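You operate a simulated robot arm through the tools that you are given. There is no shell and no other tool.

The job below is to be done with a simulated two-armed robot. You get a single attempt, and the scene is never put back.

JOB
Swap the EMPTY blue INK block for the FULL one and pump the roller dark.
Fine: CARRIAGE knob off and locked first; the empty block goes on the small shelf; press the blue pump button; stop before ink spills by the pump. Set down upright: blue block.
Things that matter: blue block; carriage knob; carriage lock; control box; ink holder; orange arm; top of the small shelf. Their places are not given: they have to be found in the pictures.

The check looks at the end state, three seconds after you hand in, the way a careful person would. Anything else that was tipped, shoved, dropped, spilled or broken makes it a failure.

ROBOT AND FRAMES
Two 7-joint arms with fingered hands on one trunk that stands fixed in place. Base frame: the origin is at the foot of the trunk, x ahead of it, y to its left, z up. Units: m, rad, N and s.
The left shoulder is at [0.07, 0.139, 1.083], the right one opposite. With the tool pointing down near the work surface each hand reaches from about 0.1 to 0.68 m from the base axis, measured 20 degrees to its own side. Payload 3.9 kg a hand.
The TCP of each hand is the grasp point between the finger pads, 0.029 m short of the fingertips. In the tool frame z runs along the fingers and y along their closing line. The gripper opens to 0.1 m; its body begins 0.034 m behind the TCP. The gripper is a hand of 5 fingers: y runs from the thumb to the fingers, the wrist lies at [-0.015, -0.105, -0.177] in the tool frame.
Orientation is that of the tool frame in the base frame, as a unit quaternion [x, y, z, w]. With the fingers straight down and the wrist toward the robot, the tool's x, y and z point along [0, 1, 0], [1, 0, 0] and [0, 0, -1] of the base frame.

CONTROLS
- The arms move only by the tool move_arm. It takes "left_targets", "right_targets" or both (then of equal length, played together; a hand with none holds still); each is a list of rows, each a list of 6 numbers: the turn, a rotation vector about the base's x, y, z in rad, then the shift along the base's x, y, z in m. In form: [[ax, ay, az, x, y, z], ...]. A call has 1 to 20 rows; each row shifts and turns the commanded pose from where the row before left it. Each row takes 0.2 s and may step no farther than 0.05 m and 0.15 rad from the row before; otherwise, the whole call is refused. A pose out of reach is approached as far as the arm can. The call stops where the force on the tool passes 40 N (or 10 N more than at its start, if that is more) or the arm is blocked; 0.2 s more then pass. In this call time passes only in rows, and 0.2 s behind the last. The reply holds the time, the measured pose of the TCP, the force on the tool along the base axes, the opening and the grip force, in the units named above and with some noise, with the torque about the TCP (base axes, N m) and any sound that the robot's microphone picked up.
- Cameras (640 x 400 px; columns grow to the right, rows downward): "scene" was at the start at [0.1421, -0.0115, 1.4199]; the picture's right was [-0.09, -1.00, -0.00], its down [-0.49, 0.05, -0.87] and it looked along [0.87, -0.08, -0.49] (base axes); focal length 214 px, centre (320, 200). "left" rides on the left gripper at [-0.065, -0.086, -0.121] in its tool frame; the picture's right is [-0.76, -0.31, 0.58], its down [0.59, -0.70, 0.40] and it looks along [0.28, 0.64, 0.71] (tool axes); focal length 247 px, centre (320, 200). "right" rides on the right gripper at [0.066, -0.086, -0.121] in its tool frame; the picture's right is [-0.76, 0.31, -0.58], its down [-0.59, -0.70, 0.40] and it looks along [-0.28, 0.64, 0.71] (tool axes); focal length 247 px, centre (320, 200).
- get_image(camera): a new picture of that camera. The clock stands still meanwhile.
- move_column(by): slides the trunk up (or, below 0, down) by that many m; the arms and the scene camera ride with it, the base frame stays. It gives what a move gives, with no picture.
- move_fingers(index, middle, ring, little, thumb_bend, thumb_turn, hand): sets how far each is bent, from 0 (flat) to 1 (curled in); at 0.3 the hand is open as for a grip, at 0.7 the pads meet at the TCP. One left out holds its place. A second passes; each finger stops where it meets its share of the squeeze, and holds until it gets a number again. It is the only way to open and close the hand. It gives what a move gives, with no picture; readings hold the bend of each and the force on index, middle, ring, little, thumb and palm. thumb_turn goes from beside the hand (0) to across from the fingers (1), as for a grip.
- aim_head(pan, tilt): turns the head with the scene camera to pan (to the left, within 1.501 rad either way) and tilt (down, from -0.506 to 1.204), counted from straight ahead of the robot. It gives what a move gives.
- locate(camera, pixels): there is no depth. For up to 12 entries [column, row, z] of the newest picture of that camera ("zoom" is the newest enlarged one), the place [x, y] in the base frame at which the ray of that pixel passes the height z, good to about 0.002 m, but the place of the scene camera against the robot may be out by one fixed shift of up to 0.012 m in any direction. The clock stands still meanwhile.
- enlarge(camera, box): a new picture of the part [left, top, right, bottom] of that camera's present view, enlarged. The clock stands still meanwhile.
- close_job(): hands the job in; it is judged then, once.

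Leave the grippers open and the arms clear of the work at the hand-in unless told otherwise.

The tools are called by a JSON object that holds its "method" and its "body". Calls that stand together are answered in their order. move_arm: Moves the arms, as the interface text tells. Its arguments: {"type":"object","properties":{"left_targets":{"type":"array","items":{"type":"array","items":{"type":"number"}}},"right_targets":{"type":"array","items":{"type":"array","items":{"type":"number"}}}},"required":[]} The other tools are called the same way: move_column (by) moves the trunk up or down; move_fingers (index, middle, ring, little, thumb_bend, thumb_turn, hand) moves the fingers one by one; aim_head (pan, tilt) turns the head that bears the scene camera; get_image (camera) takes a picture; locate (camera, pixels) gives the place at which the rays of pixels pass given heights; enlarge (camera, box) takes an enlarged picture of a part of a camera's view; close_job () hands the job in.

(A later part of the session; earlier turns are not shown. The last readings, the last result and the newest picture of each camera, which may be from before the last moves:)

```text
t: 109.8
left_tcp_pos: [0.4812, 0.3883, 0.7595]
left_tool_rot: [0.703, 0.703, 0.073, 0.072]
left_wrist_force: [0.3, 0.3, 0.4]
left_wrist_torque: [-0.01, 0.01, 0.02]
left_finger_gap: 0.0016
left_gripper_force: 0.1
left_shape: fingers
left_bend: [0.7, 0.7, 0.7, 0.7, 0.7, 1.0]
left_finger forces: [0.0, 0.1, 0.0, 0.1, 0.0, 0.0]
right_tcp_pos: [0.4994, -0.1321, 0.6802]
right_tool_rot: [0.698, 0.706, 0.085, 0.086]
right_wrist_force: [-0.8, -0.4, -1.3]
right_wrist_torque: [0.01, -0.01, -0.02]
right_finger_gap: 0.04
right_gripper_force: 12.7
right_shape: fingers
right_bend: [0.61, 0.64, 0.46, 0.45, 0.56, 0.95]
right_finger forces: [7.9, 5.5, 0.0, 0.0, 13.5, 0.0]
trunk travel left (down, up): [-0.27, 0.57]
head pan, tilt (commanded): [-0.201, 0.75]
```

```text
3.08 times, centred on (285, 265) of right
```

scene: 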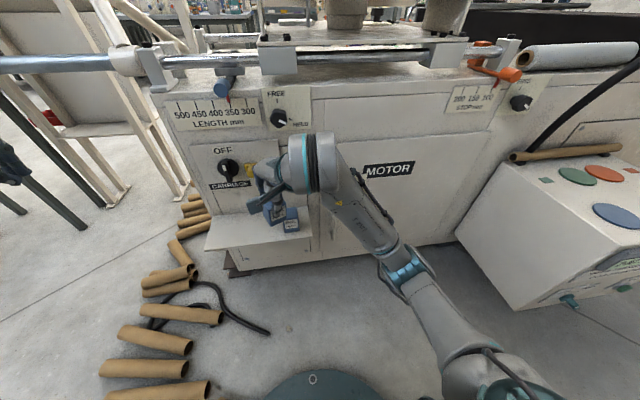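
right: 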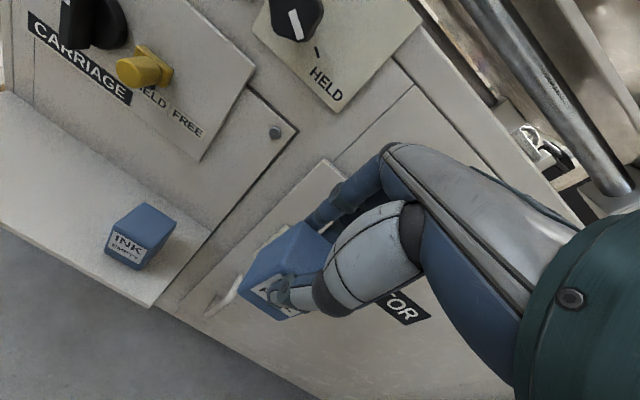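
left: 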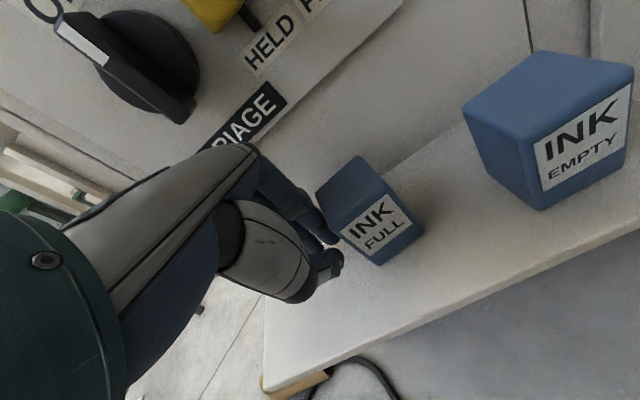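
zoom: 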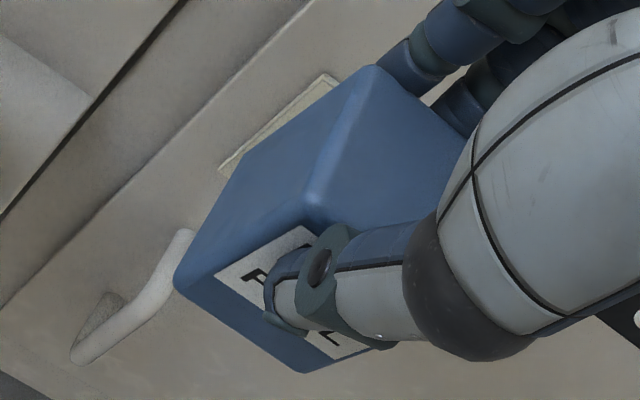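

FULL sits with its top leaning about 6° toward the robot and yawed about −5°, which I'll correct with the hand. Now raise the trunk 0.32 m.

{"method": "move_column", "body": {"by": 0.32}}

{"method": "aim_head", "body": {"pan": -0.35, "tilt": 0.55}}

{"method": "move_arm", "body": {"right_targets": [[0, 0, 0, 0, -0.04, 0.02], [0, 0, 0, 0, -0.04, 0.02], [0, 0, 0, 0, -0.04, 0.02], [0, 0, 0, 0, -0.035, 0.02]]}}

{"method": "get_image", "body": {"camera": "scene"}}

{"method": "get_image", "body": {"camera": "right"}}

```text
t: 113.0
left_tcp_pos: [0.4823, 0.3892, 1.0783]
left_tool_rot: [0.703, 0.704, 0.072, 0.073]
left_wrist_force: [-1.3, -0.5, -0.3]
left_wrist_torque: [0.04, 0.01, 0.0]
left_finger_gap: 0.0017
left_gripper_force: 0.0
left_shape: fingers
left_bend: [0.7, 0.7, 0.7, 0.7, 0.7, 1.0]
left_finger forces: [0.1, 0.0, 0.0, 0.0, 0.0, 0.0]
right_tcp_pos: [0.4998, -0.1302, 1.0]
right_tool_rot: [0.699, 0.705, 0.084, 0.086]
right_wrist_force: [0.6, -0.1, -2.1]
right_wrist_torque: [-0.04, -0.03, 0.02]
right_finger_gap: 0.0402
right_gripper_force: 13.1
right_shape: fingers
right_bend: [0.61, 0.64, 0.46, 0.45, 0.56, 0.95]
right_finger forces: [7.9, 5.4, 0.1, 0.0, 13.2, 0.0]
trunk travel left (down, up): [-0.59, 0.25]
head pan, tilt (commanded): [-0.201, 0.75]
```

```text
t: 113.8
left_tcp_pos: [0.4821, 0.3873, 1.0783]
left_tool_rot: [0.703, 0.703, 0.074, 0.073]
left_wrist_force: [-0.3, -0.2, -1.5]
left_wrist_torque: [0.02, -0.02, -0.01]
left_finger_gap: 0.0016
left_gripper_force: 0.0
left_shape: fingers
left_bend: [0.7, 0.7, 0.7, 0.7, 0.7, 1.0]
left_finger forces: [0.0, 0.0, 0.1, 0.1, 0.0, 0.0]
right_tcp_pos: [0.5005, -0.1322, 1.0009]
right_tool_rot: [0.698, 0.706, 0.085, 0.086]
right_wrist_force: [0.2, 0.4, -1.6]
right_wrist_torque: [0.01, 0.02, -0.05]
right_finger_gap: 0.0403
right_gripper_force: 13.4
right_shape: fingers
right_bend: [0.61, 0.64, 0.46, 0.45, 0.56, 0.95]
right_finger forces: [7.8, 5.4, 0.1, 0.1, 13.3, 0.1]
trunk travel left (down, up): [-0.59, 0.25]
head pan, tilt (commanded): [-0.351, 0.55]
```

```text
t: 114.8
left_tcp_pos: [0.4825, 0.3888, 1.0787]
left_tool_rot: [0.704, 0.703, 0.074, 0.073]
left_wrist_force: [-0.3, 0.0, -0.5]
left_wrist_torque: [0.03, 0.04, 0.02]
left_finger_gap: 0.0017
left_gripper_force: 0.0
left_shape: fingers
left_bend: [0.7, 0.7, 0.7, 0.7, 0.7, 1.0]
left_finger forces: [0.0, 0.1, 0.1, 0.0, 0.1, 0.0]
right_tcp_pos: [0.4999, -0.2857, 1.0845]
right_tool_rot: [0.698, 0.705, 0.085, 0.087]
right_wrist_force: [0.1, -0.6, -1.5]
right_wrist_torque: [0.03, 0.01, 0.02]
right_finger_gap: 0.0401
right_gripper_force: 13.3
right_shape: fingers
right_bend: [0.61, 0.64, 0.46, 0.45, 0.56, 0.95]
right_finger forces: [7.9, 5.2, 0.0, 0.0, 13.2, 0.1]
right hand out of reach, approached as far as the arm can: row 2
trunk travel left (down, up): [-0.59, 0.25]
head pan, tilt (commanded): [-0.351, 0.55]
```

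```text
taken
```

scene: 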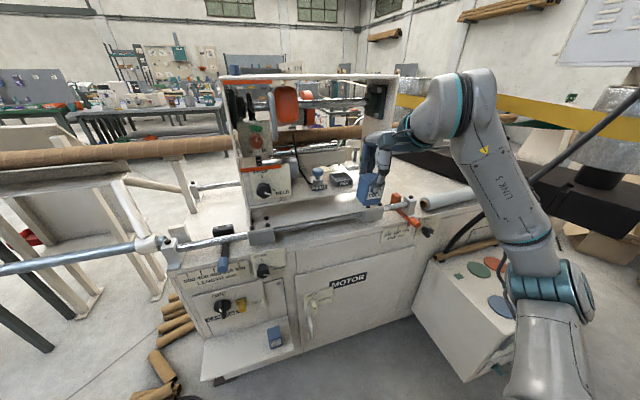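

```text
taken
```

right: 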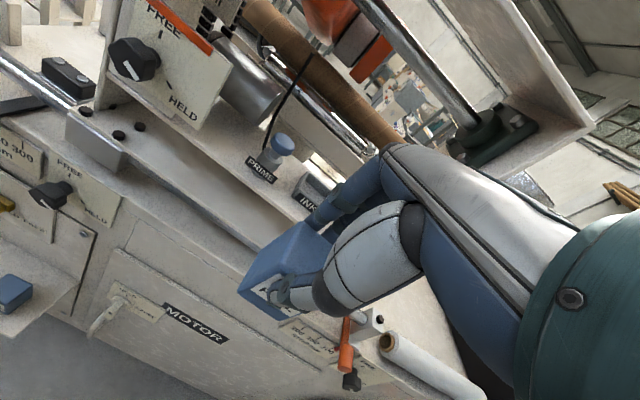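

Now correct the hand: pitch +0.11 (block upright), yaw +0.08, moving to (0.58, −0.315, 1.09), then check the block's attitude.

{"method": "move_arm", "body": {"right_targets": [[0, 0.11, 0, 0.02, -0.01, 0.002], [0, 0, 0.08, 0.03, -0.01, 0.002], [0, 0, 0, 0.03, -0.01, 0.002]]}}

{"method": "enlarge", "body": {"camera": "scene", "box": [300, 120, 420, 220]}}

{"method": "get_image", "body": {"camera": "right"}}

```text
t: 115.5
left_tcp_pos: [0.4829, 0.3897, 1.0786]
left_tool_rot: [0.703, 0.703, 0.073, 0.073]
left_wrist_force: [0.3, 0.2, -0.7]
left_wrist_torque: [0.01, -0.02, -0.02]
left_finger_gap: 0.0016
left_gripper_force: 0.2
left_shape: fingers
left_bend: [0.7, 0.7, 0.7, 0.7, 0.7, 1.0]
left_finger forces: [0.0, 0.0, 0.0, 0.0, 0.0, 0.0]
right_tcp_pos: [0.5823, -0.3126, 1.09]
right_tool_rot: [0.673, 0.737, 0.047, 0.045]
right_wrist_force: [-0.2, -0.3, -1.2]
right_wrist_torque: [0.01, 0.01, -0.02]
right_finger_gap: 0.0401
right_gripper_force: 13.2
right_shape: fingers
right_bend: [0.61, 0.64, 0.46, 0.45, 0.56, 0.95]
right_finger forces: [7.8, 5.3, 0.0, 0.1, 13.1, 0.0]
trunk travel left (down, up): [-0.59, 0.25]
head pan, tilt (commanded): [-0.351, 0.55]
```

```text
4.00 times, centred on (360, 170) of scene
```

zoom: 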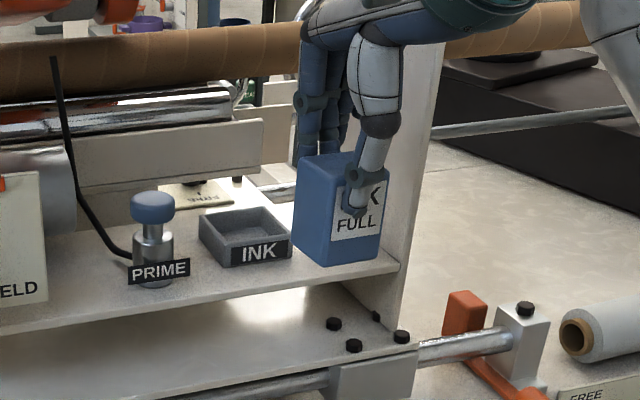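

```text
taken
```

right: 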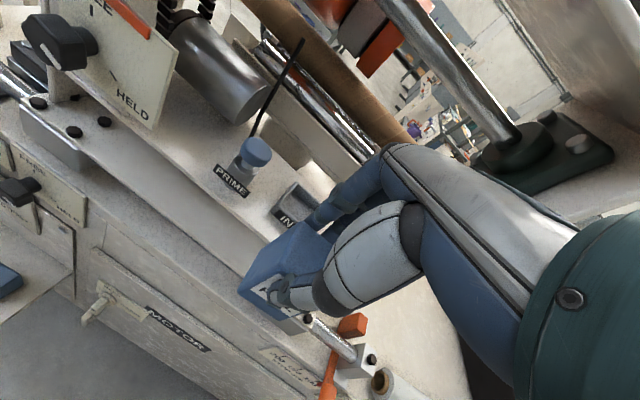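

The block looks upright from the front. I check its attitude with the right camera too.

{"method": "enlarge", "body": {"camera": "right", "box": [220, 170, 350, 330]}}

```text
2.50 times, centred on (285, 250) of right
```

zoom: 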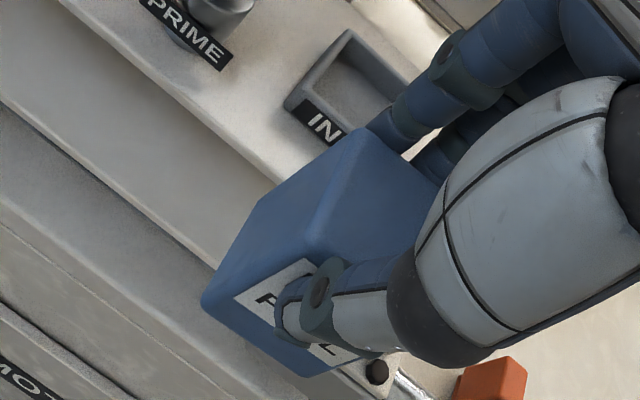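

Block is upright within ~2.5° and its centre lies (−0.015, +0.0035) from the TCP, bottom 0.06 below. So the TCP must go to about (0.731, −0.3205). I enter at z≈1.06, first to x≈0.69 and look.

{"method": "move_arm", "body": {"right_targets": [[0, 0, 0, 0.03, -0.002, -0.015], [0, 0, 0, 0.035, -0.003, -0.015], [0, 0, 0, 0.04, -0.003, 0]]}}

{"method": "get_image", "body": {"camera": "right"}}

{"method": "enlarge", "body": {"camera": "scene", "box": [300, 100, 420, 210]}}

```text
t: 116.3
left_tcp_pos: [0.4824, 0.3892, 1.0763]
left_tool_rot: [0.703, 0.703, 0.071, 0.073]
left_wrist_force: [-0.5, 0.0, -0.4]
left_wrist_torque: [-0.03, 0.02, -0.04]
left_finger_gap: 0.0016
left_gripper_force: 0.0
left_shape: fingers
left_bend: [0.7, 0.7, 0.7, 0.7, 0.7, 1.0]
left_finger forces: [0.0, 0.0, 0.0, 0.0, 0.0, 0.0]
right_tcp_pos: [0.6872, -0.322, 1.0605]
right_tool_rot: [0.673, 0.737, 0.046, 0.045]
right_wrist_force: [-0.6, -0.3, -1.7]
right_wrist_torque: [-0.02, -0.02, 0.01]
right_finger_gap: 0.0399
right_gripper_force: 13.2
right_shape: fingers
right_bend: [0.61, 0.64, 0.46, 0.45, 0.56, 0.95]
right_finger forces: [7.7, 5.4, 0.0, 0.0, 12.9, 0.1]
trunk travel left (down, up): [-0.59, 0.25]
head pan, tilt (commanded): [-0.351, 0.55]
```

```text
taken
```

right: 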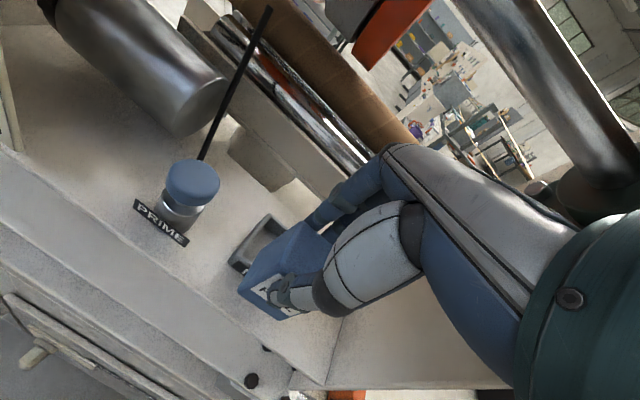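

```text
3.64 times, centred on (360, 155) of scene
```

zoom: 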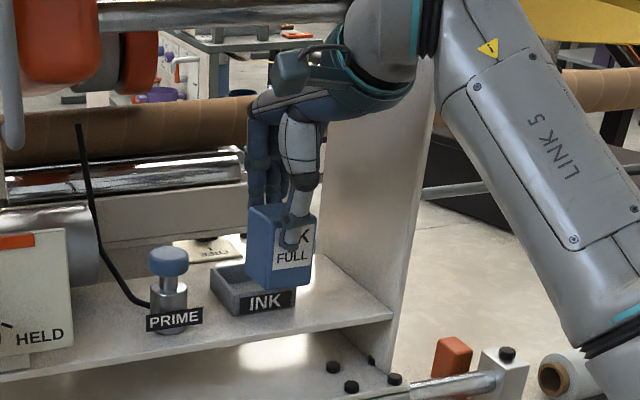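

{"method": "enlarge", "body": {"camera": "right", "box": [210, 190, 340, 330]}}

```text
2.86 times, centred on (275, 260) of right
```

zoom: 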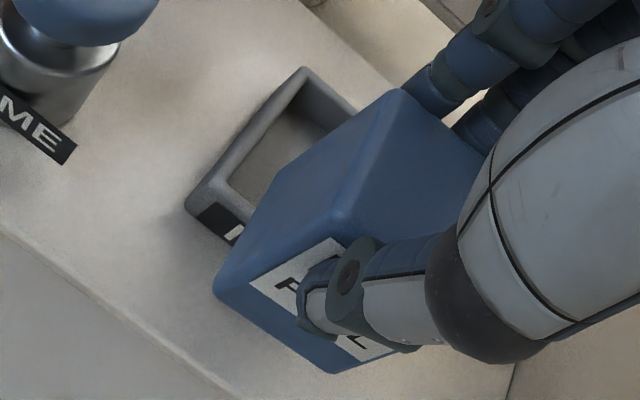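

Tray's outer left edge is at y≈−0.288, x 0.680–0.743, so its centre is ≈ (0.7125, −0.318). Block centre is now (0.6725, −0.3186). I move +0.041 in x.

{"method": "move_arm", "body": {"right_targets": [[0, 0, 0, 0.02, 0.0005, 0], [0, 0, 0, 0.021, 0.0005, 0]]}}

{"method": "enlarge", "body": {"camera": "right", "box": [210, 190, 340, 330]}}

{"method": "enlarge", "body": {"camera": "scene", "box": [310, 110, 390, 200]}}

```text
t: 117.0
left_tcp_pos: [0.4827, 0.3897, 1.078]
left_tool_rot: [0.703, 0.703, 0.072, 0.074]
left_wrist_force: [-0.2, -0.2, 0.7]
left_wrist_torque: [0.01, 0.01, 0.02]
left_finger_gap: 0.0018
left_gripper_force: 0.1
left_shape: fingers
left_bend: [0.7, 0.7, 0.7, 0.7, 0.7, 1.0]
left_finger forces: [0.0, 0.1, 0.1, 0.0, 0.0, 0.0]
right_tcp_pos: [0.7285, -0.3214, 1.0606]
right_tool_rot: [0.673, 0.737, 0.048, 0.046]
right_wrist_force: [0.5, 0.9, -0.7]
right_wrist_torque: [-0.01, -0.02, 0.0]
right_finger_gap: 0.04
right_gripper_force: 13.5
right_shape: fingers
right_bend: [0.61, 0.64, 0.46, 0.45, 0.56, 0.95]
right_finger forces: [7.6, 5.3, 0.0, 0.1, 12.9, 0.0]
trunk travel left (down, up): [-0.59, 0.25]
head pan, tilt (commanded): [-0.351, 0.55]
```

```text
2.86 times, centred on (275, 260) of right
```

zoom: 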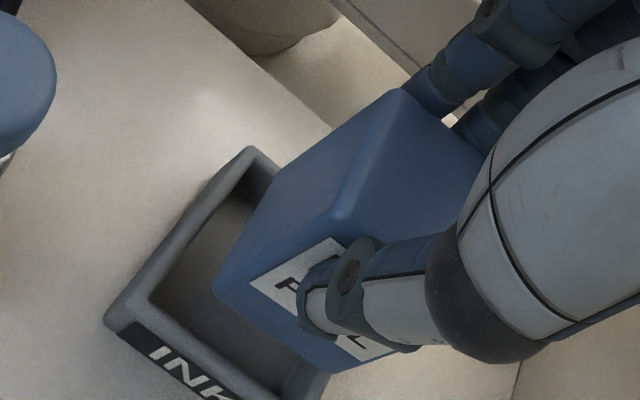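

```text
4.44 times, centred on (350, 155) of scene
```

zoom: 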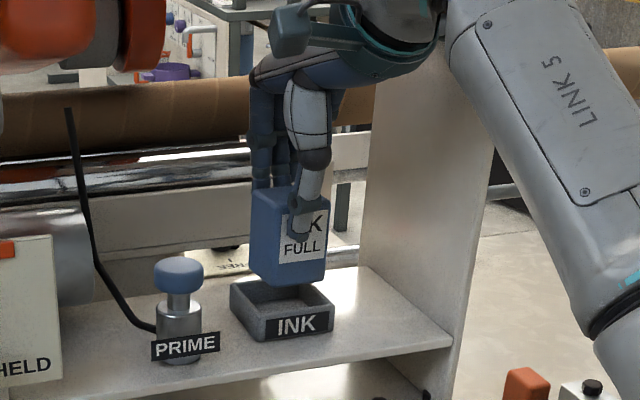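

Aligned: block centre ≈ (0.7135, −0.318) vs tray centre ≈ (0.7127, −0.318). The machine is yawed about −3°, so I turn the hand −0.05 and lower 2 cm, then look.

{"method": "move_arm", "body": {"right_targets": [[0, 0, -0.05, -0.0005, -0.0004, 0], [0, 0, 0, 0, 0, -0.01], [0, 0, 0, 0, 0, -0.008]]}}

{"method": "enlarge", "body": {"camera": "right", "box": [210, 190, 340, 330]}}

{"method": "enlarge", "body": {"camera": "scene", "box": [310, 110, 390, 200]}}

```text
t: 117.8
left_tcp_pos: [0.4821, 0.3894, 1.0789]
left_tool_rot: [0.704, 0.703, 0.072, 0.073]
left_wrist_force: [0.4, -0.3, 0.6]
left_wrist_torque: [-0.02, -0.03, 0.01]
left_finger_gap: 0.0013
left_gripper_force: 0.0
left_shape: fingers
left_bend: [0.7, 0.7, 0.7, 0.7, 0.7, 1.0]
left_finger forces: [0.0, 0.1, 0.0, 0.1, 0.1, 0.0]
right_tcp_pos: [0.7275, -0.3232, 1.0424]
right_tool_rot: [0.692, 0.719, 0.045, 0.045]
right_wrist_force: [-0.3, 0.0, -1.4]
right_wrist_torque: [0.01, 0.05, -0.03]
right_finger_gap: 0.0399
right_gripper_force: 12.5
right_shape: fingers
right_bend: [0.61, 0.64, 0.46, 0.45, 0.56, 0.95]
right_finger forces: [7.7, 5.3, 0.1, 0.0, 12.8, 0.0]
trunk travel left (down, up): [-0.59, 0.25]
head pan, tilt (commanded): [-0.351, 0.55]
```

```text
2.86 times, centred on (275, 260) of right
```

zoom: 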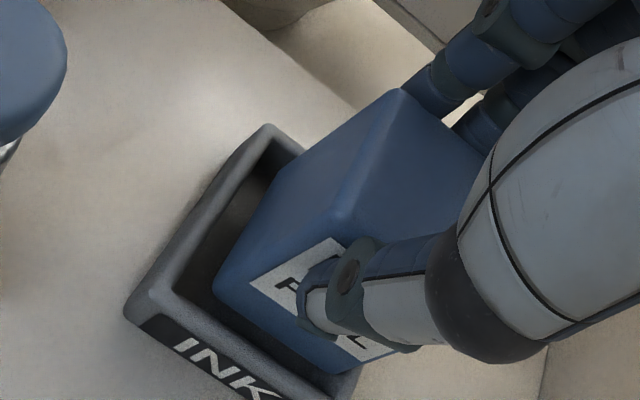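

```text
4.44 times, centred on (350, 155) of scene
```

zoom: 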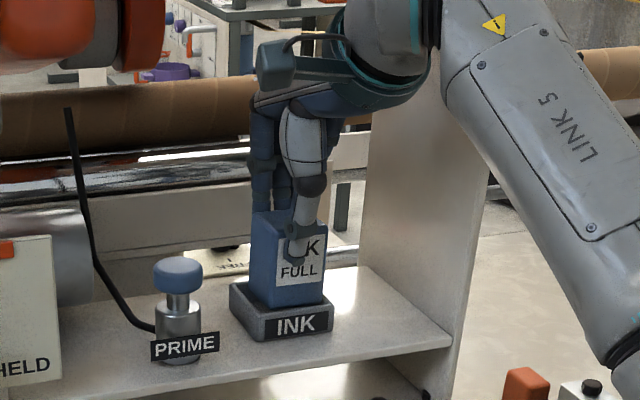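

Well inside the tray outline (offset ≈2 mm, clearance ≈5 mm). Lower the remaining 2 cm in small steps, watching the force.

{"method": "move_arm", "body": {"right_targets": [[0, 0, 0, -0.001, 0, -0.006], [0, 0, 0, 0, 0, -0.005]]}}

{"method": "move_arm", "body": {"right_targets": [[0, 0, 0, 0, 0, -0.004]]}}

{"method": "enlarge", "body": {"camera": "scene", "box": [310, 110, 390, 200]}}

```text
t: 118.3
left_tcp_pos: [0.4821, 0.3892, 1.0781]
left_tool_rot: [0.704, 0.703, 0.072, 0.073]
left_wrist_force: [-1.0, 0.3, 0.1]
left_wrist_torque: [-0.03, -0.04, -0.03]
left_finger_gap: 0.0016
left_gripper_force: 0.1
left_shape: fingers
left_bend: [0.7, 0.7, 0.7, 0.7, 0.7, 1.0]
left_finger forces: [0.0, 0.0, 0.0, 0.0, 0.0, 0.0]
right_tcp_pos: [0.7268, -0.3227, 1.0313]
right_tool_rot: [0.692, 0.719, 0.046, 0.047]
right_wrist_force: [-0.1, 0.5, -0.7]
right_wrist_torque: [0.0, -0.02, -0.02]
right_finger_gap: 0.0396
right_gripper_force: 13.1
right_shape: fingers
right_bend: [0.61, 0.64, 0.46, 0.45, 0.56, 0.95]
right_finger forces: [7.7, 5.3, 0.0, 0.0, 12.9, 0.1]
trunk travel left (down, up): [-0.59, 0.25]
head pan, tilt (commanded): [-0.351, 0.55]
```

```text
t: 118.8
left_tcp_pos: [0.4822, 0.389, 1.0778]
left_tool_rot: [0.704, 0.703, 0.072, 0.072]
left_wrist_force: [0.3, -0.3, 0.3]
left_wrist_torque: [0.01, 0.0, 0.0]
left_finger_gap: 0.0018
left_gripper_force: 0.0
left_shape: fingers
left_bend: [0.7, 0.7, 0.7, 0.7, 0.7, 1.0]
left_finger forces: [0.1, 0.1, 0.1, 0.1, 0.0, 0.0]
right_tcp_pos: [0.7273, -0.3209, 1.0276]
right_tool_rot: [0.691, 0.719, 0.047, 0.048]
right_wrist_force: [0.1, 0.4, 0.4]
right_wrist_torque: [-0.01, -0.05, -0.01]
right_finger_gap: 0.0396
right_gripper_force: 13.4
right_shape: fingers
right_bend: [0.61, 0.64, 0.46, 0.45, 0.56, 0.95]
right_finger forces: [7.8, 5.5, 0.1, 0.0, 13.0, 0.0]
trunk travel left (down, up): [-0.59, 0.25]
head pan, tilt (commanded): [-0.351, 0.55]
```

```text
4.44 times, centred on (350, 155) of scene
```

zoom: 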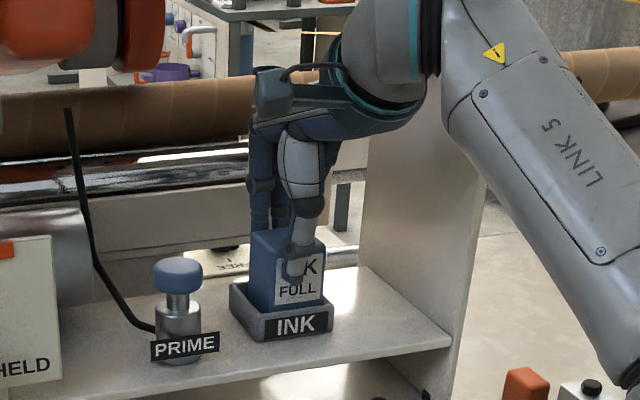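

Nearly seated. Continue 3 mm at a time.

{"method": "move_arm", "body": {"right_targets": [[0, 0, 0, 0, 0, -0.003]]}}

{"method": "move_arm", "body": {"right_targets": [[0, 0, 0, 0, 0, -0.002]]}}

{"method": "enlarge", "body": {"camera": "right", "box": [210, 190, 340, 330]}}

```text
t: 119.2
left_tcp_pos: [0.4819, 0.3886, 1.0783]
left_tool_rot: [0.703, 0.703, 0.072, 0.074]
left_wrist_force: [-0.4, -0.3, -0.6]
left_wrist_torque: [0.0, 0.06, -0.01]
left_finger_gap: 0.0019
left_gripper_force: 0.1
left_shape: fingers
left_bend: [0.7, 0.7, 0.7, 0.7, 0.7, 1.0]
left_finger forces: [0.1, 0.0, 0.0, 0.0, 0.0, 0.1]
right_tcp_pos: [0.7255, -0.3198, 1.0261]
right_tool_rot: [0.691, 0.72, 0.048, 0.049]
right_wrist_force: [0.2, -0.9, 6.6]
right_wrist_torque: [-0.01, -0.12, -0.02]
right_finger_gap: 0.0397
right_gripper_force: 13.5
right_shape: fingers
right_bend: [0.61, 0.64, 0.46, 0.45, 0.56, 0.95]
right_finger forces: [7.9, 6.1, 0.0, 0.0, 13.1, 0.1]
trunk travel left (down, up): [-0.59, 0.25]
head pan, tilt (commanded): [-0.351, 0.55]
```

```text
t: 119.5
left_tcp_pos: [0.48, 0.3891, 1.0779]
left_tool_rot: [0.703, 0.704, 0.072, 0.075]
left_wrist_force: [-0.6, 0.3, -0.6]
left_wrist_torque: [0.04, -0.02, -0.01]
left_finger_gap: 0.0015
left_gripper_force: 0.0
left_shape: fingers
left_bend: [0.7, 0.7, 0.7, 0.7, 0.7, 1.0]
left_finger forces: [0.0, 0.0, 0.0, 0.1, 0.0, 0.1]
right_tcp_pos: [0.7252, -0.3218, 1.0267]
right_tool_rot: [0.691, 0.72, 0.046, 0.048]
right_wrist_force: [2.7, -0.5, 14.2]
right_wrist_torque: [0.01, -0.05, 0.03]
right_finger_gap: 0.0392
right_gripper_force: 15.0
right_shape: fingers
right_bend: [0.61, 0.63, 0.46, 0.45, 0.57, 0.95]
right_finger forces: [9.6, 7.0, 0.0, 0.1, 13.2, 0.1]
trunk travel left (down, up): [-0.59, 0.25]
head pan, tilt (commanded): [-0.351, 0.55]
```

```text
2.86 times, centred on (275, 260) of right
```

zoom: 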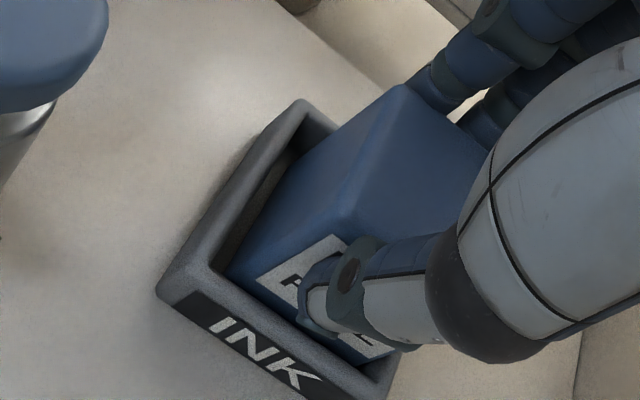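

The block is on the tray floor (14 N). Unload 2 mm and open the fingers gradually.

{"method": "move_arm", "body": {"right_targets": [[0, 0, 0, 0, 0, 0.002]]}}

{"method": "move_fingers", "body": {"hand": "right", "index": 0.57, "middle": 0.58, "thumb_bend": 0.52}}

{"method": "move_fingers", "body": {"hand": "right", "index": 0.48, "middle": 0.48, "thumb_bend": 0.4}}

{"method": "get_image", "body": {"camera": "right"}}

{"method": "enlarge", "body": {"camera": "scene", "box": [310, 110, 390, 200]}}

```text
t: 120.0
left_tcp_pos: [0.4806, 0.3888, 1.0792]
left_tool_rot: [0.703, 0.703, 0.072, 0.074]
left_wrist_force: [0.0, 0.5, -0.1]
left_wrist_torque: [-0.03, 0.01, -0.02]
left_finger_gap: 0.0018
left_gripper_force: 0.1
left_shape: fingers
left_bend: [0.7, 0.7, 0.7, 0.7, 0.7, 1.0]
left_finger forces: [0.0, 0.0, 0.0, 0.1, 0.0, 0.0]
right_tcp_pos: [0.7251, -0.3211, 1.0264]
right_tool_rot: [0.692, 0.719, 0.046, 0.047]
right_wrist_force: [2.5, 0.4, 10.6]
right_wrist_torque: [0.03, -0.06, 0.03]
right_finger_gap: 0.0391
right_gripper_force: 14.0
right_shape: fingers
right_bend: [0.61, 0.63, 0.46, 0.45, 0.57, 0.95]
right_finger forces: [8.9, 6.6, 0.1, 0.0, 13.3, 0.0]
trunk travel left (down, up): [-0.59, 0.25]
head pan, tilt (commanded): [-0.351, 0.55]
```

```text
t: 121.0
left_tcp_pos: [0.4829, 0.3883, 1.0782]
left_tool_rot: [0.703, 0.703, 0.073, 0.073]
left_wrist_force: [-0.6, 0.3, 0.5]
left_wrist_torque: [-0.01, 0.0, -0.01]
left_finger_gap: 0.0015
left_gripper_force: 0.2
left_shape: fingers
left_bend: [0.7, 0.7, 0.7, 0.7, 0.7, 1.0]
left_finger forces: [0.0, 0.0, 0.0, 0.0, 0.0, 0.0]
right_tcp_pos: [0.7271, -0.3204, 1.0244]
right_tool_rot: [0.692, 0.719, 0.045, 0.047]
right_wrist_force: [-0.8, 0.3, -0.4]
right_wrist_torque: [0.01, 0.04, -0.02]
right_finger_gap: 0.0438
right_gripper_force: 1.0
right_shape: fingers
right_bend: [0.55, 0.57, 0.46, 0.45, 0.51, 0.97]
right_finger forces: [0.7, 0.2, 0.0, 0.0, 1.4, 0.1]
trunk travel left (down, up): [-0.59, 0.25]
head pan, tilt (commanded): [-0.351, 0.55]
```

```text
t: 122.0
left_tcp_pos: [0.4812, 0.3897, 1.0788]
left_tool_rot: [0.704, 0.703, 0.072, 0.073]
left_wrist_force: [0.1, -0.5, 0.1]
left_wrist_torque: [0.02, 0.0, 0.0]
left_finger_gap: 0.0017
left_gripper_force: 0.1
left_shape: fingers
left_bend: [0.7, 0.7, 0.7, 0.7, 0.7, 1.0]
left_finger forces: [0.0, 0.0, 0.0, 0.0, 0.0, 0.0]
right_tcp_pos: [0.7274, -0.32, 1.0246]
right_tool_rot: [0.692, 0.719, 0.047, 0.048]
right_wrist_force: [-0.1, -0.2, 0.3]
right_wrist_torque: [-0.01, 0.02, -0.01]
right_finger_gap: 0.0646
right_gripper_force: 0.1
right_shape: fingers
right_bend: [0.48, 0.48, 0.46, 0.45, 0.4, 0.97]
right_finger forces: [0.0, 0.0, 0.1, 0.0, 0.0, 0.1]
trunk travel left (down, up): [-0.59, 0.25]
head pan, tilt (commanded): [-0.351, 0.55]
```

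```text
taken
```

right: 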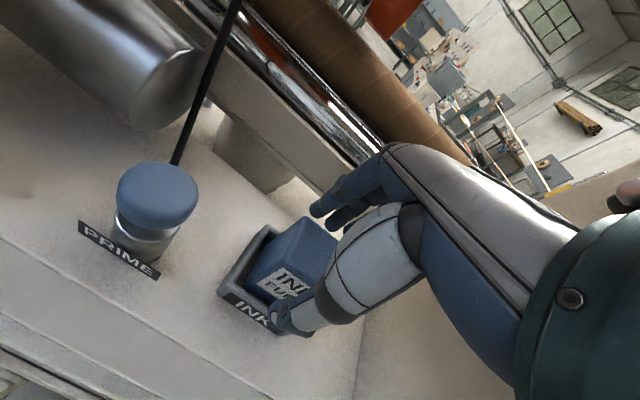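

```text
4.44 times, centred on (350, 155) of scene
```

zoom: 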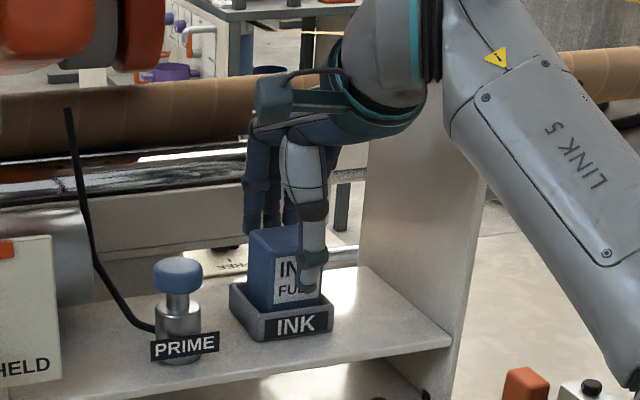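

Released cleanly. Lift the hand straight up and then back out.

{"method": "move_arm", "body": {"right_targets": [[0, 0, 0, -0.001, 0, 0.01], [0, 0, 0, 0, 0, 0.015], [0, 0, 0, 0, 0, 0.02]]}}

{"method": "move_arm", "body": {"right_targets": [[0, 0, 0, -0.03, 0, 0.005], [0, 0, 0, -0.045, 0, 0], [0, 0, 0, -0.045, 0, 0], [0, 0, 0, -0.045, 0, 0]]}}

{"method": "get_image", "body": {"camera": "right"}}

{"method": "enlarge", "body": {"camera": "scene", "box": [240, 90, 400, 210]}}

```text
t: 122.8
left_tcp_pos: [0.4821, 0.389, 1.0777]
left_tool_rot: [0.703, 0.703, 0.073, 0.074]
left_wrist_force: [0.5, -0.3, -0.2]
left_wrist_torque: [-0.02, -0.01, -0.01]
left_finger_gap: 0.0016
left_gripper_force: 0.1
left_shape: fingers
left_bend: [0.7, 0.7, 0.7, 0.7, 0.7, 1.0]
left_finger forces: [0.0, 0.0, 0.0, 0.0, 0.0, 0.0]
right_tcp_pos: [0.726, -0.3211, 1.0709]
right_tool_rot: [0.691, 0.72, 0.046, 0.047]
right_wrist_force: [0.1, 0.2, -0.8]
right_wrist_torque: [0.02, -0.01, -0.03]
right_finger_gap: 0.0648
right_gripper_force: 0.0
right_shape: fingers
right_bend: [0.48, 0.48, 0.46, 0.45, 0.4, 0.98]
right_finger forces: [0.0, 0.1, 0.1, 0.1, 0.1, 0.1]
trunk travel left (down, up): [-0.59, 0.25]
head pan, tilt (commanded): [-0.351, 0.55]
```

```text
t: 123.8
left_tcp_pos: [0.4807, 0.3887, 1.0789]
left_tool_rot: [0.703, 0.703, 0.073, 0.074]
left_wrist_force: [-0.6, -0.8, -0.4]
left_wrist_torque: [-0.02, 0.01, -0.02]
left_finger_gap: 0.0017
left_gripper_force: 0.1
left_shape: fingers
left_bend: [0.7, 0.7, 0.7, 0.7, 0.7, 1.0]
left_finger forces: [0.0, 0.0, 0.1, 0.1, 0.0, 0.1]
right_tcp_pos: [0.5578, -0.3203, 1.0785]
right_tool_rot: [0.692, 0.719, 0.047, 0.046]
right_wrist_force: [0.1, -0.2, 0.2]
right_wrist_torque: [0.04, -0.03, -0.05]
right_finger_gap: 0.0648
right_gripper_force: 0.0
right_shape: fingers
right_bend: [0.48, 0.48, 0.46, 0.45, 0.4, 0.98]
right_finger forces: [0.0, 0.0, 0.1, 0.0, 0.0, 0.0]
trunk travel left (down, up): [-0.59, 0.25]
head pan, tilt (commanded): [-0.351, 0.55]
```

```text
taken
```

right: 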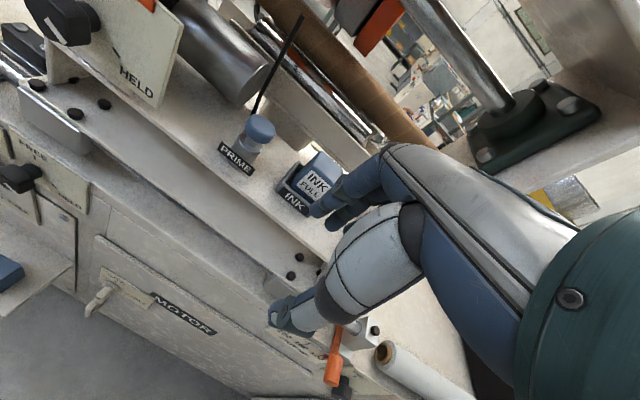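

```text
3.33 times, centred on (320, 150) of scene
```

zoom: 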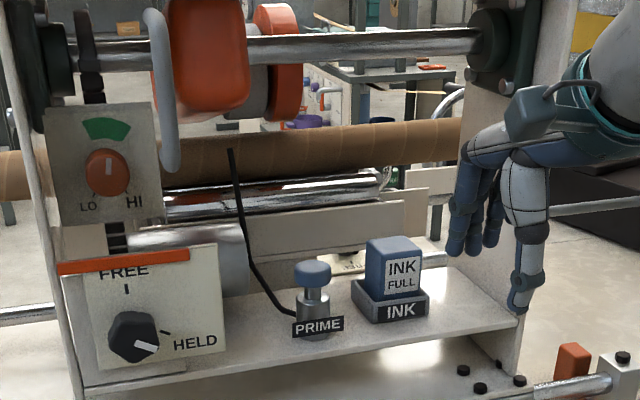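

FULL is seated in the INK holder. Next the pump: I pinch index+thumb as a presser, open the other fingers upward, and align in front of the blue button with more pitch.

{"method": "move_fingers", "body": {"hand": "right", "index": 0.72, "middle": 0.2, "ring": 0.2, "little": 0.2, "thumb_bend": 0.72}}

{"method": "move_arm", "body": {"right_targets": [[0, -0.1, 0, 0.005, 0.025, 0.005], [0, -0.1, 0, 0.005, 0.03, 0.005], [0, -0.1, -0.03, 0.01, 0.035, 0]]}}

{"method": "get_image", "body": {"camera": "right"}}

{"method": "enlarge", "body": {"camera": "scene", "box": [240, 90, 400, 210]}}

```text
t: 124.8
left_tcp_pos: [0.4823, 0.3889, 1.0772]
left_tool_rot: [0.703, 0.704, 0.072, 0.073]
left_wrist_force: [-0.8, 0.2, 0.3]
left_wrist_torque: [0.04, 0.0, 0.0]
left_finger_gap: 0.0016
left_gripper_force: 0.1
left_shape: fingers
left_bend: [0.7, 0.7, 0.7, 0.7, 0.7, 1.0]
left_finger forces: [0.0, 0.1, 0.1, 0.0, 0.0, 0.0]
right_tcp_pos: [0.5581, -0.3197, 1.0769]
right_tool_rot: [0.691, 0.72, 0.047, 0.047]
right_wrist_force: [0.0, 0.0, 0.3]
right_wrist_torque: [0.0, 0.04, 0.01]
right_finger_gap: 0.0
right_gripper_force: 0.0
right_shape: fingers
right_bend: [0.72, 0.2, 0.2, 0.2, 0.71, 0.98]
right_finger forces: [0.0, 0.0, 0.0, 0.1, 0.0, 0.1]
trunk travel left (down, up): [-0.59, 0.25]
head pan, tilt (commanded): [-0.351, 0.55]
```

```text
t: 125.5
left_tcp_pos: [0.482, 0.3906, 1.077]
left_tool_rot: [0.703, 0.703, 0.072, 0.073]
left_wrist_force: [0.1, 1.0, -0.9]
left_wrist_torque: [-0.05, 0.02, 0.02]
left_finger_gap: 0.0016
left_gripper_force: 0.1
left_shape: fingers
left_bend: [0.7, 0.7, 0.7, 0.7, 0.7, 1.0]
left_finger forces: [0.0, 0.0, 0.0, 0.0, 0.0, 0.0]
right_tcp_pos: [0.582, -0.2267, 1.0929]
right_tool_rot: [0.687, 0.695, 0.144, 0.155]
right_wrist_force: [-0.1, -0.7, 0.4]
right_wrist_torque: [-0.01, 0.03, -0.04]
right_finger_gap: 0.0
right_gripper_force: 0.1
right_shape: fingers
right_bend: [0.72, 0.2, 0.2, 0.2, 0.71, 0.98]
right_finger forces: [0.0, 0.0, 0.0, 0.1, 0.0, 0.0]
right hand out of reach, approached as far as the arm can: row 3
trunk travel left (down, up): [-0.59, 0.25]
head pan, tilt (commanded): [-0.351, 0.55]
```

```text
taken
```

right: 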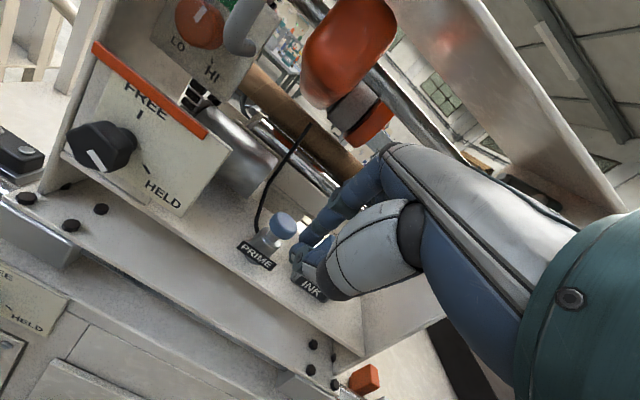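

```text
3.33 times, centred on (320, 150) of scene
```

zoom: 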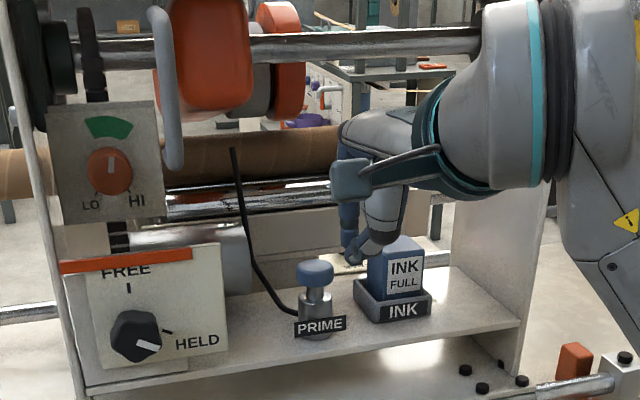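

{"method": "enlarge", "body": {"camera": "right", "box": [220, 180, 360, 320]}}

```text
2.86 times, centred on (290, 250) of right
```

zoom: 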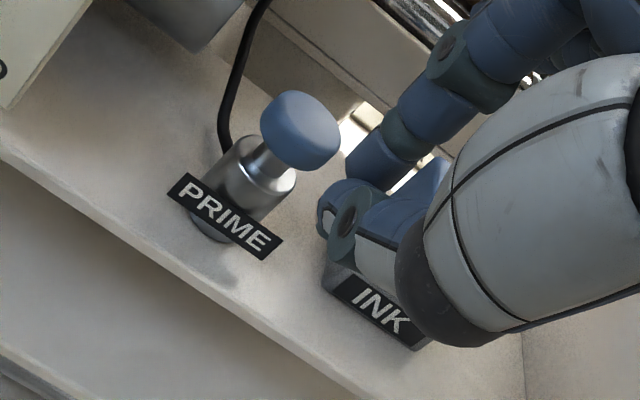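

Button top centre confirmed at (0.6964, −0.227, ~1.011). I go forward at z≈1.075 until the tips are above it (TCP x≈0.684).

{"method": "move_arm", "body": {"right_targets": [[0, 0, 0, 0.034, 0, -0.006], [0, 0, 0, 0.034, 0, -0.006], [0, 0, 0, 0.034, 0, -0.004]]}}

{"method": "get_image", "body": {"camera": "right"}}

{"method": "enlarge", "body": {"camera": "scene", "box": [240, 90, 400, 210]}}

```text
t: 126.3
left_tcp_pos: [0.4835, 0.3894, 1.0778]
left_tool_rot: [0.704, 0.703, 0.072, 0.073]
left_wrist_force: [0.3, 0.2, 0.0]
left_wrist_torque: [-0.02, 0.04, 0.0]
left_finger_gap: 0.0014
left_gripper_force: 0.0
left_shape: fingers
left_bend: [0.7, 0.7, 0.7, 0.7, 0.7, 1.0]
left_finger forces: [0.1, 0.0, 0.1, 0.0, 0.0, 0.1]
right_tcp_pos: [0.689, -0.2295, 1.0779]
right_tool_rot: [0.688, 0.694, 0.146, 0.156]
right_wrist_force: [0.0, 0.4, -0.1]
right_wrist_torque: [-0.01, 0.02, -0.01]
right_finger_gap: 0.0
right_gripper_force: 0.0
right_shape: fingers
right_bend: [0.72, 0.2, 0.2, 0.2, 0.71, 0.98]
right_finger forces: [0.0, 0.0, 0.0, 0.0, 0.0, 0.0]
trunk travel left (down, up): [-0.59, 0.25]
head pan, tilt (commanded): [-0.351, 0.55]
```

```text
taken
```

right: 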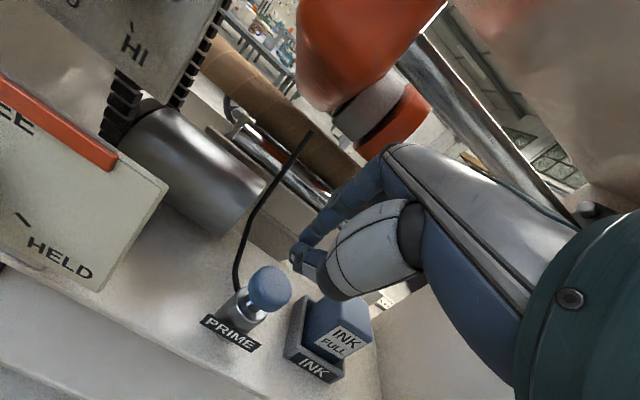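

```text
3.33 times, centred on (320, 150) of scene
```

zoom: 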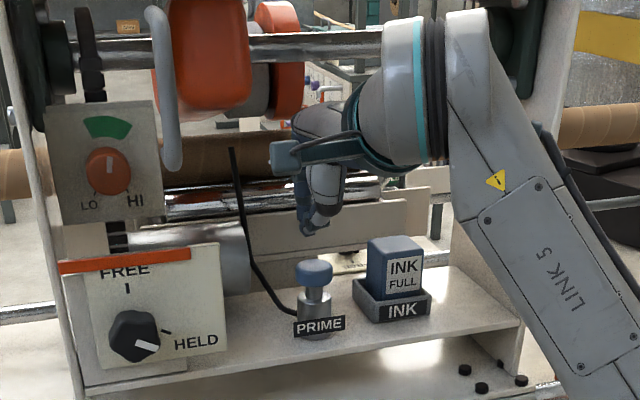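

Tips are right above the button (within 3 mm). Lower to just above it.

{"method": "move_arm", "body": {"right_targets": [[0, 0, 0, -0.003, 0.001, -0.015], [0, 0, 0, 0, 0, -0.015], [0, 0, 0, 0, 0, -0.006]]}}

{"method": "enlarge", "body": {"camera": "right", "box": [180, 150, 400, 330]}}

{"method": "enlarge", "body": {"camera": "scene", "box": [260, 110, 380, 210]}}

```text
t: 127.2
left_tcp_pos: [0.482, 0.3903, 1.0789]
left_tool_rot: [0.703, 0.703, 0.073, 0.074]
left_wrist_force: [-0.8, 0.1, 0.6]
left_wrist_torque: [0.0, -0.04, 0.03]
left_finger_gap: 0.0019
left_gripper_force: 0.0
left_shape: fingers
left_bend: [0.7, 0.7, 0.7, 0.7, 0.7, 1.0]
left_finger forces: [0.0, 0.0, 0.1, 0.1, 0.1, 0.1]
right_tcp_pos: [0.6835, -0.23, 1.0448]
right_tool_rot: [0.686, 0.696, 0.144, 0.156]
right_wrist_force: [-0.5, -0.6, 1.9]
right_wrist_torque: [0.03, 0.01, 0.0]
right_finger_gap: 0.0001
right_gripper_force: 0.1
right_shape: fingers
right_bend: [0.72, 0.2, 0.2, 0.2, 0.71, 0.97]
right_finger forces: [0.0, 0.0, 0.0, 0.0, 0.0, 0.0]
trunk travel left (down, up): [-0.59, 0.25]
head pan, tilt (commanded): [-0.351, 0.55]
```

```text
2.22 times, centred on (290, 240) of right
```

zoom: 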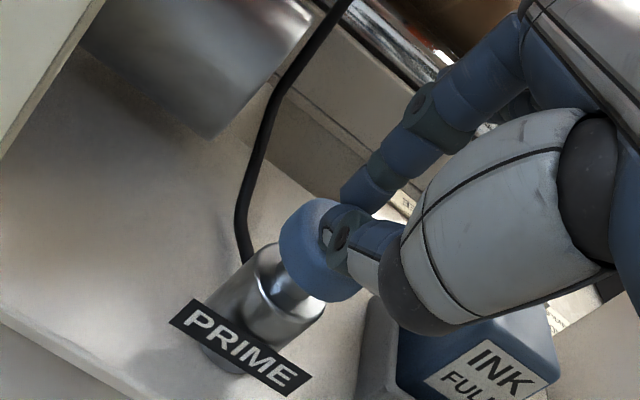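

```text
4.00 times, centred on (320, 160) of scene
```

zoom: 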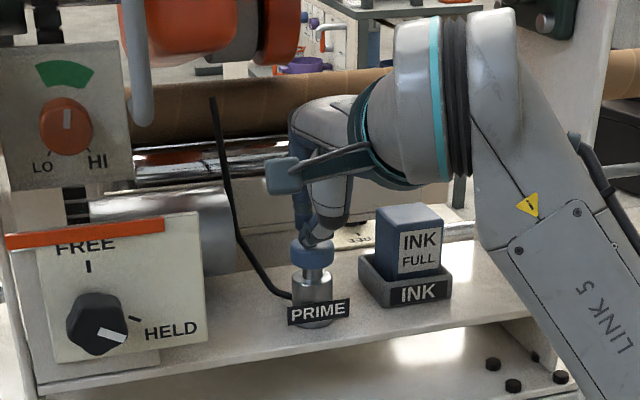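

The tips rest on the button (1.9 N). First press: 1 cm down, and read force and sound.

{"method": "move_arm", "body": {"right_targets": [[0, 0, 0, 0, 0, -0.005], [0, 0, 0, 0, 0, -0.005]]}}

{"method": "enlarge", "body": {"camera": "scene", "box": [260, 110, 380, 210]}}

{"method": "enlarge", "body": {"camera": "right", "box": [180, 150, 400, 330]}}

```text
t: 127.8
left_tcp_pos: [0.4828, 0.3888, 1.0792]
left_tool_rot: [0.703, 0.704, 0.073, 0.073]
left_wrist_force: [1.0, 1.1, -0.3]
left_wrist_torque: [0.01, -0.01, -0.02]
left_finger_gap: 0.0018
left_gripper_force: 0.0
left_shape: fingers
left_bend: [0.7, 0.7, 0.7, 0.7, 0.7, 1.0]
left_finger forces: [0.0, 0.1, 0.0, 0.0, 0.0, 0.0]
right_tcp_pos: [0.6878, -0.233, 1.0411]
right_tool_rot: [0.686, 0.696, 0.144, 0.155]
right_wrist_force: [0.0, 0.1, 2.1]
right_wrist_torque: [0.06, 0.01, -0.02]
right_finger_gap: 0.0
right_gripper_force: 1.8
right_shape: fingers
right_bend: [0.72, 0.2, 0.2, 0.2, 0.71, 0.97]
right_finger forces: [0.0, 0.0, 0.1, 0.0, 4.2, 0.0]
right hand out of reach, approached as far as the arm can: row 1, 2
trunk travel left (down, up): [-0.59, 0.25]
head pan, tilt (commanded): [-0.351, 0.55]
```

```text
4.00 times, centred on (320, 160) of scene
```

zoom: 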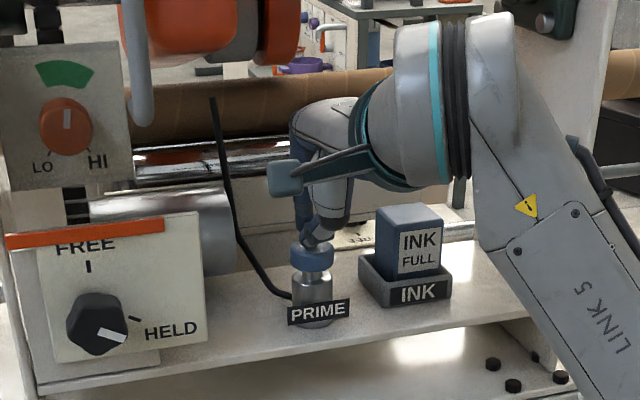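

```text
2.22 times, centred on (290, 240) of right
```

zoom: 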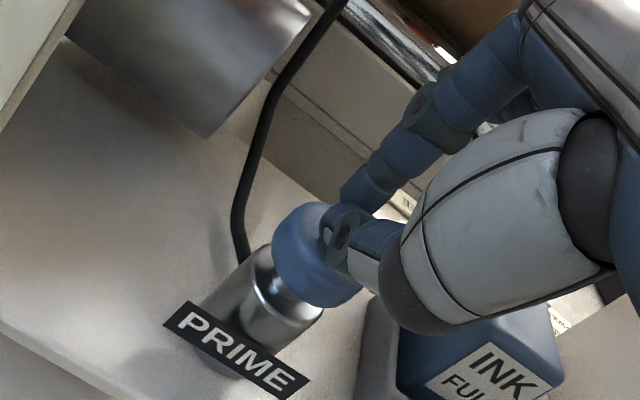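

The arm is at a reach limit again, so I press with the trunk: 4 mm down, watching force and sound.

{"method": "move_column", "body": {"by": -0.004}}

{"method": "move_column", "body": {"by": -0.004}}

{"method": "enlarge", "body": {"camera": "scene", "box": [260, 110, 380, 210]}}

```text
t: 128.3
left_tcp_pos: [0.4816, 0.3891, 1.0745]
left_tool_rot: [0.703, 0.703, 0.074, 0.074]
left_wrist_force: [0.3, -0.9, -0.1]
left_wrist_torque: [-0.02, 0.0, -0.01]
left_finger_gap: 0.0017
left_gripper_force: 0.0
left_shape: fingers
left_bend: [0.7, 0.7, 0.7, 0.7, 0.7, 1.0]
left_finger forces: [0.1, 0.0, 0.0, 0.0, 0.1, 0.0]
right_tcp_pos: [0.6873, -0.232, 1.0375]
right_tool_rot: [0.686, 0.696, 0.144, 0.155]
right_wrist_force: [-0.5, 0.8, 4.1]
right_wrist_torque: [0.02, -0.02, -0.02]
right_finger_gap: 0.0002
right_gripper_force: 2.7
right_shape: fingers
right_bend: [0.72, 0.2, 0.2, 0.2, 0.72, 0.98]
right_finger forces: [0.1, 0.1, 0.0, 0.0, 5.7, 0.1]
trunk travel left (down, up): [-0.586, 0.254]
head pan, tilt (commanded): [-0.351, 0.55]
```

```text
t: 128.8
left_tcp_pos: [0.4803, 0.389, 1.0709]
left_tool_rot: [0.703, 0.704, 0.073, 0.073]
left_wrist_force: [0.2, -0.6, -0.4]
left_wrist_torque: [0.0, -0.03, 0.0]
left_finger_gap: 0.0015
left_gripper_force: 0.1
left_shape: fingers
left_bend: [0.7, 0.7, 0.7, 0.7, 0.7, 1.0]
left_finger forces: [0.0, 0.1, 0.1, 0.0, 0.0, 0.0]
right_tcp_pos: [0.6873, -0.2326, 1.0334]
right_tool_rot: [0.686, 0.696, 0.144, 0.156]
right_wrist_force: [-0.9, 0.0, 4.9]
right_wrist_torque: [0.03, 0.01, 0.0]
right_finger_gap: 0.0
right_gripper_force: 3.7
right_shape: fingers
right_bend: [0.72, 0.2, 0.2, 0.2, 0.72, 0.98]
right_finger forces: [0.1, 0.0, 0.0, 0.0, 7.5, 0.0]
trunk travel left (down, up): [-0.582, 0.258]
head pan, tilt (commanded): [-0.351, 0.55]
```

```text
4.00 times, centred on (320, 160) of scene
```

zoom: 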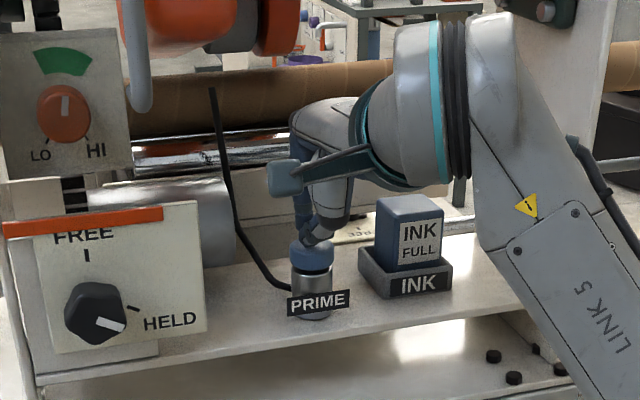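

The button is sinking (spring ~5 N). Press 4 mm more to complete the stroke.

{"method": "move_column", "body": {"by": -0.004}}

{"method": "enlarge", "body": {"camera": "scene", "box": [260, 110, 380, 210]}}

{"method": "get_image", "body": {"camera": "right"}}

```text
t: 129.3
left_tcp_pos: [0.4801, 0.3891, 1.0664]
left_tool_rot: [0.703, 0.703, 0.073, 0.073]
left_wrist_force: [-0.4, -0.1, -0.3]
left_wrist_torque: [0.02, 0.01, 0.01]
left_finger_gap: 0.0016
left_gripper_force: 0.2
left_shape: fingers
left_bend: [0.7, 0.7, 0.7, 0.7, 0.7, 1.0]
left_finger forces: [0.0, 0.0, 0.1, 0.1, 0.1, 0.0]
right_tcp_pos: [0.6869, -0.2316, 1.0306]
right_tool_rot: [0.686, 0.696, 0.144, 0.155]
right_wrist_force: [-1.2, 0.0, 7.8]
right_wrist_torque: [0.08, 0.04, 0.03]
right_finger_gap: 0.0
right_gripper_force: 5.0
right_shape: fingers
right_bend: [0.72, 0.2, 0.2, 0.2, 0.73, 0.98]
right_finger forces: [0.0, 0.0, 0.1, 0.0, 10.6, 0.0]
trunk travel left (down, up): [-0.578, 0.262]
head pan, tilt (commanded): [-0.351, 0.55]
```

```text
4.00 times, centred on (320, 160) of scene
```

zoom: 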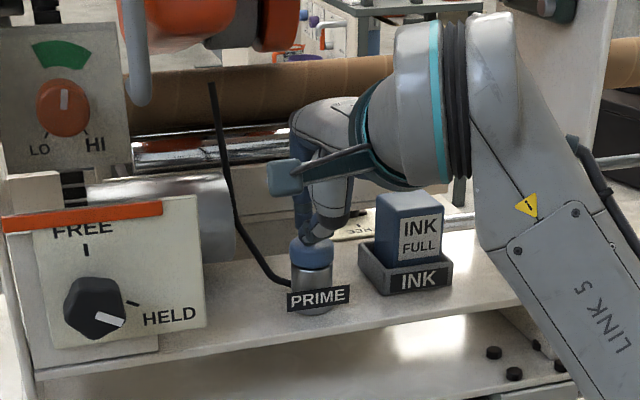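

```text
taken
```

right: 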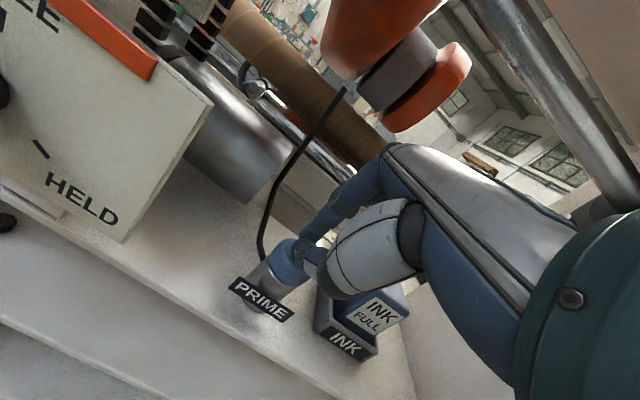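

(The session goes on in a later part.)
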